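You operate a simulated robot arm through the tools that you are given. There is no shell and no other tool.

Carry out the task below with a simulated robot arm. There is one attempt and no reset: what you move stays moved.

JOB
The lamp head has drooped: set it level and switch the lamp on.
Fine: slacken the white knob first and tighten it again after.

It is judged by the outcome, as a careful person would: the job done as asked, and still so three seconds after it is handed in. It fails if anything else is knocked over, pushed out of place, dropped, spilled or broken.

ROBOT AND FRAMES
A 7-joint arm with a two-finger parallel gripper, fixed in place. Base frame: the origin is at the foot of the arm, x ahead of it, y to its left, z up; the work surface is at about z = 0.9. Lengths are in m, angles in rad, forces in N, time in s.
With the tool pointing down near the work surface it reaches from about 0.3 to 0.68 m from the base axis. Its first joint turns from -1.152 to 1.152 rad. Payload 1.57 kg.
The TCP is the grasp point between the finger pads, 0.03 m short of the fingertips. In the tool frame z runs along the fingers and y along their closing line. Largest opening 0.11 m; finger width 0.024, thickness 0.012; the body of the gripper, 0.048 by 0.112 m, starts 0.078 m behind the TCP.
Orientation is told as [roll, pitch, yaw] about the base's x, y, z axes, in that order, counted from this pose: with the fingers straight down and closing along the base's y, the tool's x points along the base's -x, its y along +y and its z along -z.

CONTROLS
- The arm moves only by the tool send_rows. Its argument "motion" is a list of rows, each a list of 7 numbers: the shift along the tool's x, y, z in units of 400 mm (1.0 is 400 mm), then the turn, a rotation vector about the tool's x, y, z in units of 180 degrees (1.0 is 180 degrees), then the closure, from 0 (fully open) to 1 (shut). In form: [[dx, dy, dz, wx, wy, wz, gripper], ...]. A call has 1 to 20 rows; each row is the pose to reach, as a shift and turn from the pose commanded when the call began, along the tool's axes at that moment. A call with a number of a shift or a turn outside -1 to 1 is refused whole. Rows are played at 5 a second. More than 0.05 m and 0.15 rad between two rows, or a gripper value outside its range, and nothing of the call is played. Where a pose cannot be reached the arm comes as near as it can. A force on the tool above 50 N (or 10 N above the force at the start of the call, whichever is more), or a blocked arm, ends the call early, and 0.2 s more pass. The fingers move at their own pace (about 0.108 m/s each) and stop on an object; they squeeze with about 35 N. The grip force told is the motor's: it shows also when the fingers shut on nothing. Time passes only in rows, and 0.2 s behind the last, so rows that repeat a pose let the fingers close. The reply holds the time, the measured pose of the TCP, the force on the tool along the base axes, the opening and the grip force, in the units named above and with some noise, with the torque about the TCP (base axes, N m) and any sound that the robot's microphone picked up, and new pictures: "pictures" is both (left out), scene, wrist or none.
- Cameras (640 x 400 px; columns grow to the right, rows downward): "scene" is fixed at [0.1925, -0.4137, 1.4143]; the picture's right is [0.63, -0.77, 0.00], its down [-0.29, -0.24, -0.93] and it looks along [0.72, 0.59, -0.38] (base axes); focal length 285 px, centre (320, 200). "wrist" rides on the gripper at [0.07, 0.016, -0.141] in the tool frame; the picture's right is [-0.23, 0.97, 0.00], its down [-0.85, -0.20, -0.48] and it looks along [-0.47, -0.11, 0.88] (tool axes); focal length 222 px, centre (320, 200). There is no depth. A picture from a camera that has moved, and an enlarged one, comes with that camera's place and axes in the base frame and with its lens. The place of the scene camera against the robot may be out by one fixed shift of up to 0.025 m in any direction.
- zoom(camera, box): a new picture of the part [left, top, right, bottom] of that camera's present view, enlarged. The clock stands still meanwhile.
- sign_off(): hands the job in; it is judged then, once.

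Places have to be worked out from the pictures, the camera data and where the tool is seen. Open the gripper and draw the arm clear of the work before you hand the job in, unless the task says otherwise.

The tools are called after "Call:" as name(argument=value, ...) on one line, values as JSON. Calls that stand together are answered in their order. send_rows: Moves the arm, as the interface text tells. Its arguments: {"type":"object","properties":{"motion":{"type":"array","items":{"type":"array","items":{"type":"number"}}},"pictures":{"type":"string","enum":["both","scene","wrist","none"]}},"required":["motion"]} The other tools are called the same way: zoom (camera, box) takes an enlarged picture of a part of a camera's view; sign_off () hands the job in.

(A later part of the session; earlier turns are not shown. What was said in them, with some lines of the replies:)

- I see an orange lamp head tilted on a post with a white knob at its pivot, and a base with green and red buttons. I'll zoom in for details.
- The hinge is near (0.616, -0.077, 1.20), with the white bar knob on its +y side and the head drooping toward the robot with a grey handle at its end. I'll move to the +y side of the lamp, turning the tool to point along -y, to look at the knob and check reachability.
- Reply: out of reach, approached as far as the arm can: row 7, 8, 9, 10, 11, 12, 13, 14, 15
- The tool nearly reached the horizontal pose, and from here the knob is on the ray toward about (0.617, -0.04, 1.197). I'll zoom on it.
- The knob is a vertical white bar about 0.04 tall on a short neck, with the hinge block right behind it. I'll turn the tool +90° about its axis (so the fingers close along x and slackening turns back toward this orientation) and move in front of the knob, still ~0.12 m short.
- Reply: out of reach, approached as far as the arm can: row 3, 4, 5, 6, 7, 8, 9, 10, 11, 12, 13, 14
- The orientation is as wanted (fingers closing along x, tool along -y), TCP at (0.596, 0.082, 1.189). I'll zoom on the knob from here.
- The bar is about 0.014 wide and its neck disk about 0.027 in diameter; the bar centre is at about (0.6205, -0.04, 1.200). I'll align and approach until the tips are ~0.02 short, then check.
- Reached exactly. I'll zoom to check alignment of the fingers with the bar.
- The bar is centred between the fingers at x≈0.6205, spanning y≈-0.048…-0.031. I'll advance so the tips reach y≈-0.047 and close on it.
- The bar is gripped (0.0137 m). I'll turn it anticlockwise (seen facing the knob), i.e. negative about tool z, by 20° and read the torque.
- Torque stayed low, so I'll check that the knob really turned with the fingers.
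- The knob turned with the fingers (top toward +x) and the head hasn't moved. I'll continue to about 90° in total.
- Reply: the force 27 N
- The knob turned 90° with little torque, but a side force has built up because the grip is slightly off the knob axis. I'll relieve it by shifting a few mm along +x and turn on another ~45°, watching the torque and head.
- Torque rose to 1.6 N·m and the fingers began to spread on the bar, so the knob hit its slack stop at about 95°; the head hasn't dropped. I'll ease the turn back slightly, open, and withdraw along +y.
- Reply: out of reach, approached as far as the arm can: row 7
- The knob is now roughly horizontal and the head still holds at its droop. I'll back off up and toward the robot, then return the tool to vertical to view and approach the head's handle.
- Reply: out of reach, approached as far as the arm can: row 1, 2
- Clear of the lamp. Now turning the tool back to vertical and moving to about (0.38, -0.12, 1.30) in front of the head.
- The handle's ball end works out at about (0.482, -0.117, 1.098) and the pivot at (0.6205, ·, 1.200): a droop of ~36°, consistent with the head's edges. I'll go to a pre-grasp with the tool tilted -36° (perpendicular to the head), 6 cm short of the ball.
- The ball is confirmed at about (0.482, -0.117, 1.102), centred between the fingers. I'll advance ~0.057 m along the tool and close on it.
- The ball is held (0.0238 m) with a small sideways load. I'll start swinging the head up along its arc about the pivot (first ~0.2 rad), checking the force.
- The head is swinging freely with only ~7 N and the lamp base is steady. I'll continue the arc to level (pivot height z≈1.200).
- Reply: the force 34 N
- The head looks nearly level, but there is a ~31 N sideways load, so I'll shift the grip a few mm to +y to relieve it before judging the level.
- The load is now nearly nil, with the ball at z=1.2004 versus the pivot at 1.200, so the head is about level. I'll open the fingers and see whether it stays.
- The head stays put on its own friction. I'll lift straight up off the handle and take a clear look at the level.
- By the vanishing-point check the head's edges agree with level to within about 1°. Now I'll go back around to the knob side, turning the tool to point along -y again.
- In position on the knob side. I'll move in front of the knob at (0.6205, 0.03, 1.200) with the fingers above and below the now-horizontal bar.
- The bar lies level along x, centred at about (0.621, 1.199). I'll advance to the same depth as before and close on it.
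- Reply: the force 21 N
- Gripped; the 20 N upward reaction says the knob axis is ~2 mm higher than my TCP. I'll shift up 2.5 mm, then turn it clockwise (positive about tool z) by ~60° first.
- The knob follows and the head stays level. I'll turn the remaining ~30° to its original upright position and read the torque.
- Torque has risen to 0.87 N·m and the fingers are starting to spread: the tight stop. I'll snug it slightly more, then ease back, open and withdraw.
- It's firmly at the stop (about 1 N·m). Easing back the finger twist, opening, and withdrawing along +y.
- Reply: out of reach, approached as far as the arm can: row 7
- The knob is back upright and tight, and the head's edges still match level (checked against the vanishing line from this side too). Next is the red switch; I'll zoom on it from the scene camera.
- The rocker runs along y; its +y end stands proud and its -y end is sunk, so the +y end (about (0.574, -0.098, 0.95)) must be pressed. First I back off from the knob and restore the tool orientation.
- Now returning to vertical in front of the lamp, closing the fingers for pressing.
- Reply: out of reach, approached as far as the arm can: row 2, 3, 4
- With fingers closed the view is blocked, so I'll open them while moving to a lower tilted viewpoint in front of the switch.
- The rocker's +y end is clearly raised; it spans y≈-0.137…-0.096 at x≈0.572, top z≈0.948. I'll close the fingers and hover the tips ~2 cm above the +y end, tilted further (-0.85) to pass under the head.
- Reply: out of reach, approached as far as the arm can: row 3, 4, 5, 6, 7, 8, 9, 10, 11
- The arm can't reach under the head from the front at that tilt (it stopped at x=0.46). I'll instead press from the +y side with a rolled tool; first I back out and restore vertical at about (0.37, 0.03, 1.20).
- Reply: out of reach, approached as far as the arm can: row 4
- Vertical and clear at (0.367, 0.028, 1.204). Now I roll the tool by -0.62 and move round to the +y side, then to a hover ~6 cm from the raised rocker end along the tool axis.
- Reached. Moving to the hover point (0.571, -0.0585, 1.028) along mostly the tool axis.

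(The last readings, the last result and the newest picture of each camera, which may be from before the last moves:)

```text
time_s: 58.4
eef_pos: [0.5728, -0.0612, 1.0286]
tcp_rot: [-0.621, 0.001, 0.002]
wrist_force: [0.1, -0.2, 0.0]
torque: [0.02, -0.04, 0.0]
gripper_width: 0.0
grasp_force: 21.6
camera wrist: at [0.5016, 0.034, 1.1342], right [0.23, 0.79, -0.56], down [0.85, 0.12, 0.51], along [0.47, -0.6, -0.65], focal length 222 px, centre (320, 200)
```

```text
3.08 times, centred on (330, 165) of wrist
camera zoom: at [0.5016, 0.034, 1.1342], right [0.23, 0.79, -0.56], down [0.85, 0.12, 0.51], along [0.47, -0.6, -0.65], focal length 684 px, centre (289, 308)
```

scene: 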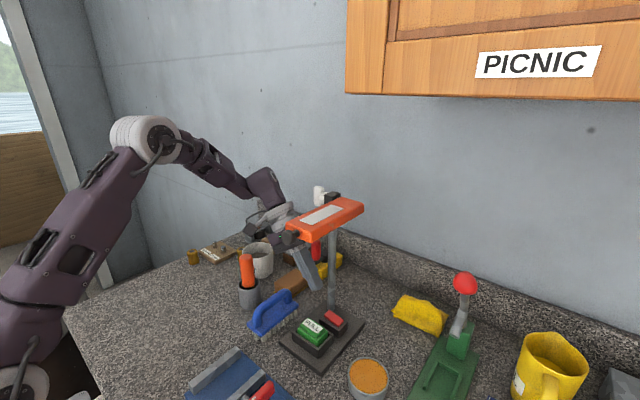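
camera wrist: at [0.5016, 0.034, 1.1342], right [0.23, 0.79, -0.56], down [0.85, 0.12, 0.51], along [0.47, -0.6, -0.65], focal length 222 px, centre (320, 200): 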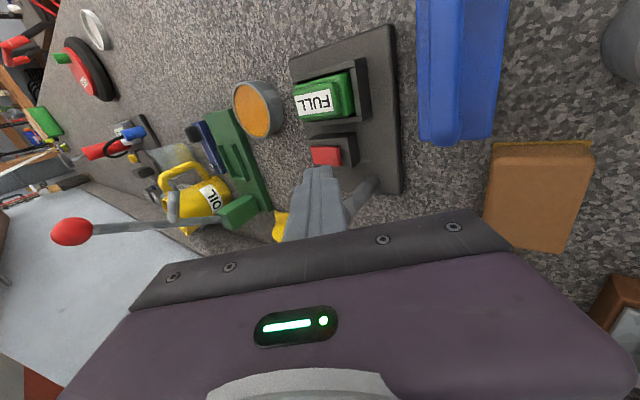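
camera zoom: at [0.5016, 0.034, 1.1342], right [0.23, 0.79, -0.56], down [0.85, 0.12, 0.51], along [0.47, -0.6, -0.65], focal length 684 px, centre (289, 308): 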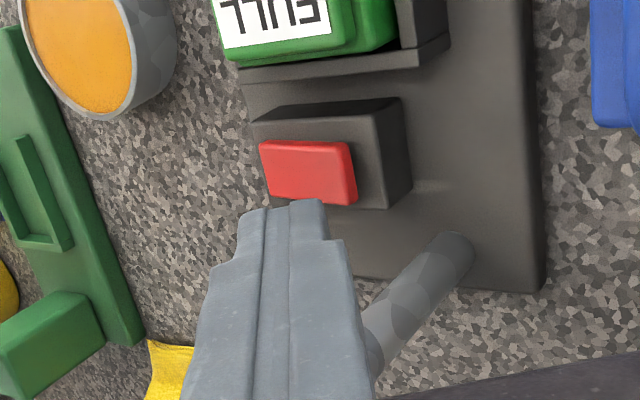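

The view confirms the rocker spans y≈-0.136…-0.096, x≈0.566–0.588. I'll move to just above the raised end and start down vertically in small steps, watching the force.

Call:
send_rows(motion=[[-0.005, -0.003, 0.04, 0, 0, 0, 1], [-0.005, -0.006, 0.085, 0, 0, 0, 1], [-0.005, -0.0098, 0.1253, 0, 0, 0, 1], [-0.005, -0.0069, 0.1294, 0, 0, 0, 1], [-0.005, -0.004, 0.1334, 0, 0, 0, 1], [-0.005, -0.0011, 0.1375, 0, 0, 0, 1]])

Call:
zoom(camera="scene", box=[295, 270, 375, 345])

Call:
zoom(camera="wrist", box=[230, 100, 430, 230])

```text
time_s: 59.8
eef_pos: [0.5735, -0.0909, 0.9836]
tcp_rot: [-0.619, 0.0, 0.0]
wrist_force: [0.0, -0.2, 0.6]
torque: [0.01, 0.01, -0.01]
gripper_width: 0.0
grasp_force: 21.3
camera wrist: at [0.5036, 0.0041, 1.0898], right [0.23, 0.79, -0.57], down [0.85, 0.12, 0.51], along [0.47, -0.6, -0.65], focal length 222 px, centre (320, 200)
```

scene: 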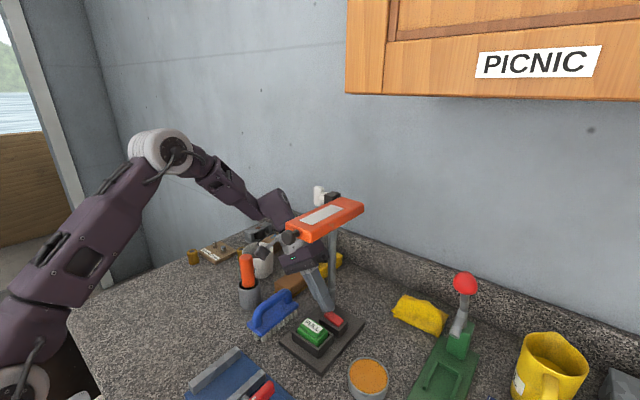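
wrist: 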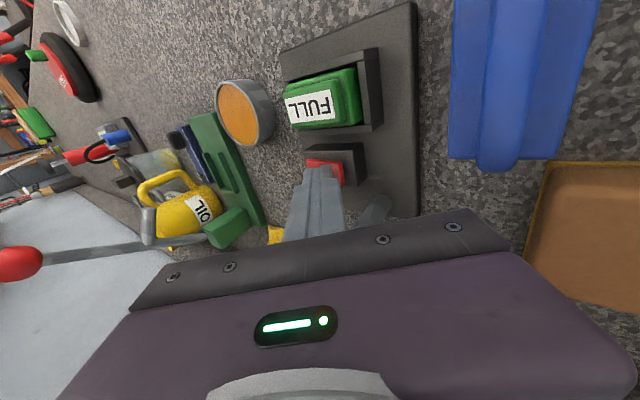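

```text
5.33 times, centred on (335, 308) of scene
camera zoom: at [0.1925, -0.4137, 1.4143], right [0.63, -0.77, 0.0], down [-0.29, -0.24, -0.93], along [0.72, 0.59, -0.38], focal length 1521 px, centre (240, -373)
```

zoom: 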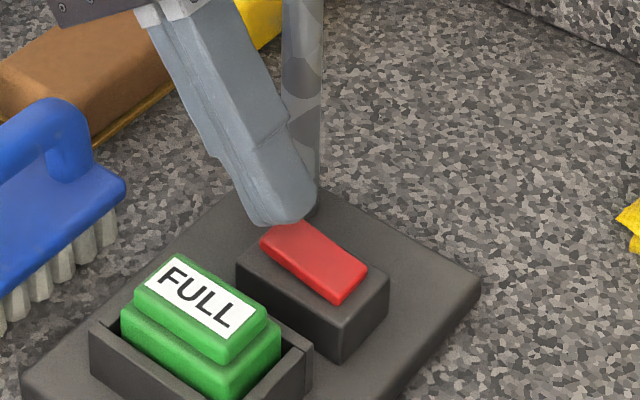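

```text
3.08 times, centred on (330, 165) of wrist
camera zoom: at [0.5036, 0.0041, 1.0898], right [0.23, 0.79, -0.57], down [0.85, 0.12, 0.51], along [0.47, -0.6, -0.65], focal length 684 px, centre (289, 308)
```

zoom: 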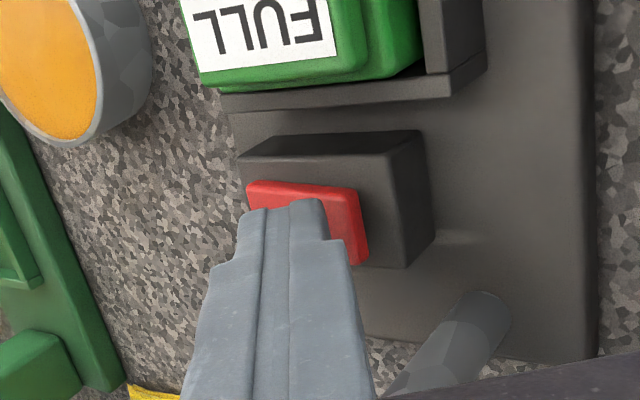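

No contact yet; the tip is over the +y end. Continuing vertically down in 2 mm steps.

Call:
send_rows(motion=[[0, 0.0029, 0.0041, 0, 0, 0, 1], [0, 0.0058, 0.0081, 0, 0, 0, 1], [0, 0.0087, 0.0122, 0, 0, 0, 1]], pictures="none")

Call:
zoom(camera="scene", box=[295, 270, 375, 345])

```text
time_s: 60.6
eef_pos: [0.5738, -0.0913, 0.9789]
tcp_rot: [-0.616, -0.001, 0.003]
wrist_force: [0.1, -0.1, 0.0]
torque: [0.01, -0.04, 0.0]
gripper_width: 0.0
grasp_force: 21.6
```

```text
5.33 times, centred on (335, 308) of scene
camera zoom: at [0.1925, -0.4137, 1.4143], right [0.63, -0.77, 0.0], down [-0.29, -0.24, -0.93], along [0.72, 0.59, -0.38], focal length 1521 px, centre (240, -373)
```

zoom: 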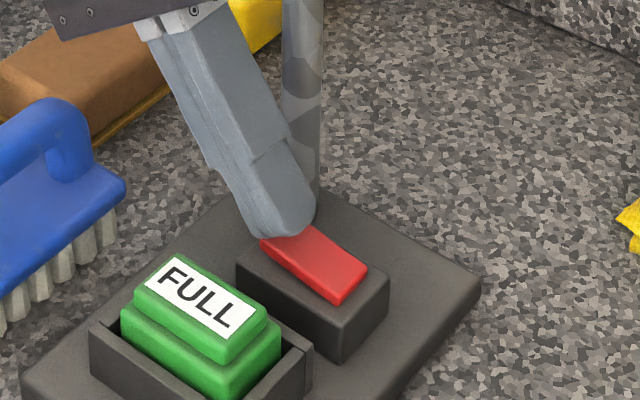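

Still no contact; I'll shift 4 mm further onto the rocker (-y) and keep descending in 2 mm steps.

Call:
send_rows(motion=[[0, -0.0081, 0.0058, 0, 0, 0, 1], [0, -0.0052, 0.0099, 0, 0, 0, 1], [0, -0.0023, 0.0139, 0, 0, 0, 1], [0, 0.0006, 0.018, 0, 0, 0, 1]], pictures="none")

Call:
zoom(camera="scene", box=[295, 270, 375, 345])

Call:
zoom(camera="wrist", box=[250, 110, 410, 220])

```text
time_s: 61.6
eef_pos: [0.5753, -0.0962, 0.9738]
tcp_rot: [-0.622, -0.001, 0.003]
wrist_force: [-3.4, 3.4, 14.4]
torque: [-0.01, 0.09, -0.03]
gripper_width: 0.0
grasp_force: 21.5
```

```text
5.33 times, centred on (335, 308) of scene
camera zoom: at [0.1921, -0.4135, 1.4144], right [0.63, -0.77, 0.0], down [-0.29, -0.24, -0.93], along [0.72, 0.59, -0.38], focal length 1521 px, centre (240, -373)
```

zoom: 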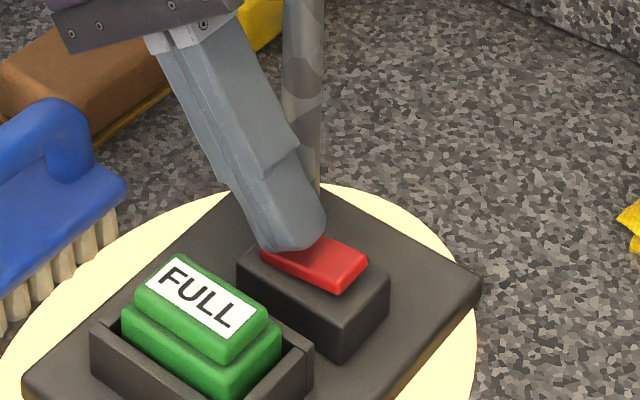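

```text
3.64 times, centred on (330, 165) of wrist
camera zoom: at [0.5038, -0.0002, 1.0782], right [0.23, 0.79, -0.57], down [0.85, 0.12, 0.51], along [0.47, -0.6, -0.65], focal length 808 px, centre (284, 327)
```

zoom: 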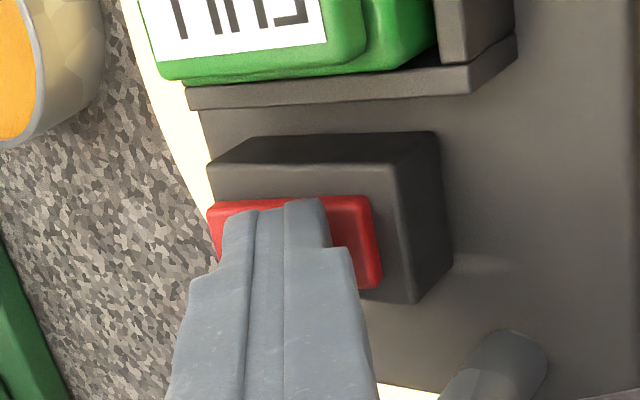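

The lamp is on — a light pool has appeared and the rocker flipped. I'll withdraw along the tool axis and check that it stays on.

Call:
send_rows(motion=[[0, 0, -0.02, 0, 0, 0, 1], [0, 0, -0.07, 0, 0, 0, 1], [0, 0, -0.14, 0, 0, 0, 1], [0, 0.04, -0.23, 0, 0, 0, 1], [0, 0.09, -0.32, 0, 0, 0, 1], [0, 0.13, -0.41, 0, 0, 0, 1], [0, 0.14, -0.5, 0, 0, 0, 1]])

Call:
zoom(camera="scene", box=[240, 175, 400, 375])

Call:
zoom(camera="scene", box=[280, 175, 380, 255])

```text
time_s: 63.2
eef_pos: [0.5738, 0.0671, 1.1029]
tcp_rot: [-0.618, 0.0, 0.0]
wrist_force: [-0.5, 0.0, -0.5]
torque: [-0.03, -0.01, -0.01]
gripper_width: 0.0
grasp_force: 20.9
camera wrist: at [0.503, 0.1618, 1.2081], right [0.23, 0.79, -0.56], down [0.86, 0.12, 0.51], along [0.47, -0.6, -0.65], focal length 222 px, centre (320, 200)
```

scene: 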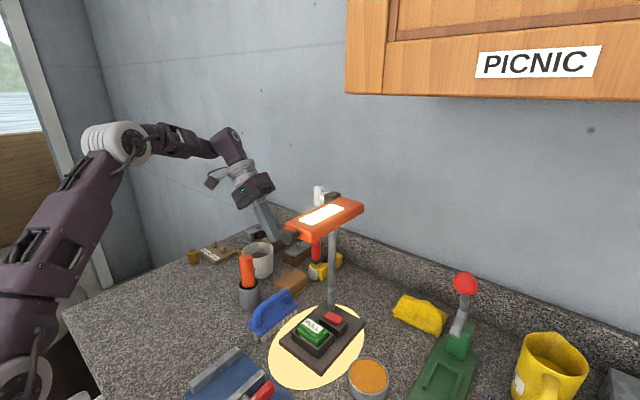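
wrist: 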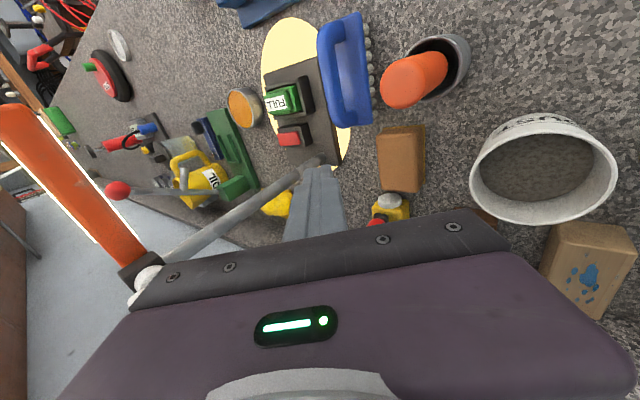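

```text
2.00 times, centred on (320, 275) of scene
camera zoom: at [0.1925, -0.4137, 1.4143], right [0.63, -0.77, 0.0], down [-0.29, -0.24, -0.93], along [0.72, 0.59, -0.38], focal length 570 px, centre (320, 50)
```

zoom: 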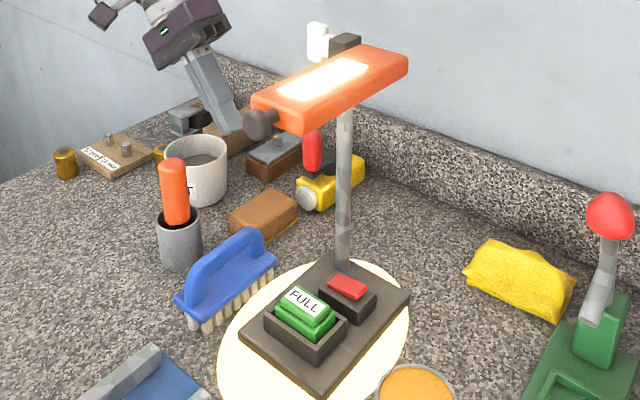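

```text
5.00 times, centred on (330, 215) of scene
camera zoom: at [0.1925, -0.4137, 1.4143], right [0.63, -0.77, 0.0], down [-0.29, -0.24, -0.93], along [0.72, 0.59, -0.38], focal length 1426 px, centre (270, 125)
```

zoom: 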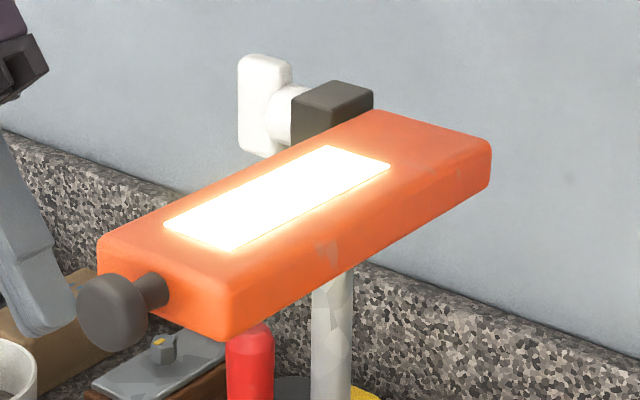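

The lamp stays lit, the head is still level and the knob is tight and upright; nothing else moved. I'll withdraw the arm up and away and open the gripper.

Call:
send_rows(motion=[[0, 0.04, -0.1, 0, 0, 0, 1], [0.06, 0.03, -0.18, 0, 0, 0, 1], [0.13, 0.0, -0.25, -0.03, 0, 0, 0.8], [0.2, -0.03, -0.32, -0.07, 0, 0, 0.5], [0.27, -0.07, -0.39, -0.11, 0, 0, 0.3], [0.33, -0.11, -0.43, -0.15, 0, 0, 0.2], [0.375, -0.139, -0.454, -0.19, 0, 0, 0.2], [0.375, -0.139, -0.454, -0.197, 0, 0, 0.2], [0.375, -0.139, -0.454, -0.197, 0, 0, 0.2]])

Call:
zoom(camera="scene", box=[240, 175, 400, 375])

```text
time_s: 65.2
eef_pos: [0.4227, 0.1271, 1.2837]
tcp_rot: [0.001, 0.001, 0.001]
wrist_force: [-0.1, -0.2, 0.0]
torque: [0.02, -0.02, -0.01]
gripper_width: 0.088
grasp_force: 0.0
camera wrist: at [0.353, 0.1427, 1.4247], right [0.23, 0.97, 0.0], down [0.86, -0.2, 0.48], along [0.47, -0.11, -0.88], focal length 222 px, centre (320, 200)
```

scene: 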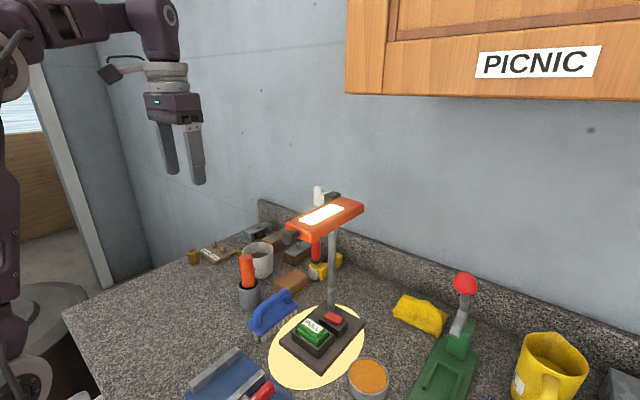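
wrist: 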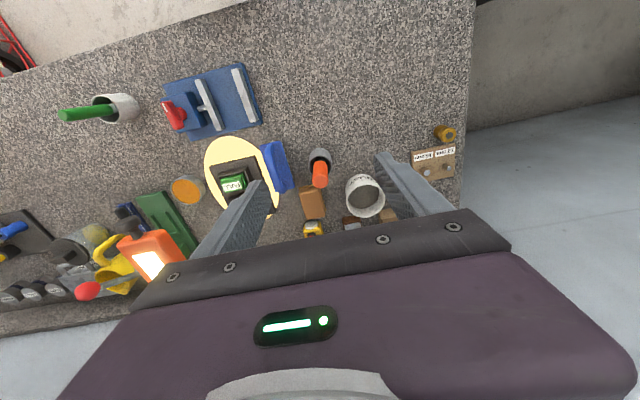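

```text
2.00 times, centred on (320, 275) of scene
camera zoom: at [0.1925, -0.4137, 1.4143], right [0.63, -0.77, 0.0], down [-0.29, -0.24, -0.93], along [0.72, 0.59, -0.38], focal length 570 px, centre (320, 50)
```

zoom: 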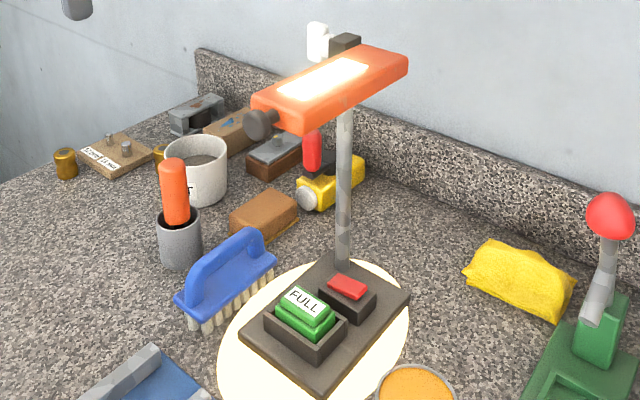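

The lamp is lit, its head is level, the knob is tight, the gripper is open and the arm is clear. Handing in the job.

Call:
sign_off()

```text
The job is handed in.
```

The lamp head is level and the lamp is on. I don't have the judge's result.

- **Slackening the knob:** I turned the white knob about 90° anticlockwise until it stopped. The head held its position when loose.
- **Levelling the head:** I lifted the head by its grey handle from roughly 36° of droop. I checked level from two camera views and it looked within about 1°.
- **Tightening the knob:** I turned the knob back clockwise to its original upright position. It was firm there, at about 1 N·m, and the head did not shift.
- **Switching on:** I pressed the raised end of the red rocker switch. The lamp lit and was still on in the last pictures before hand-in.

In those last pictures nothing else had moved. The gripper is open and the arm is clear of the work.
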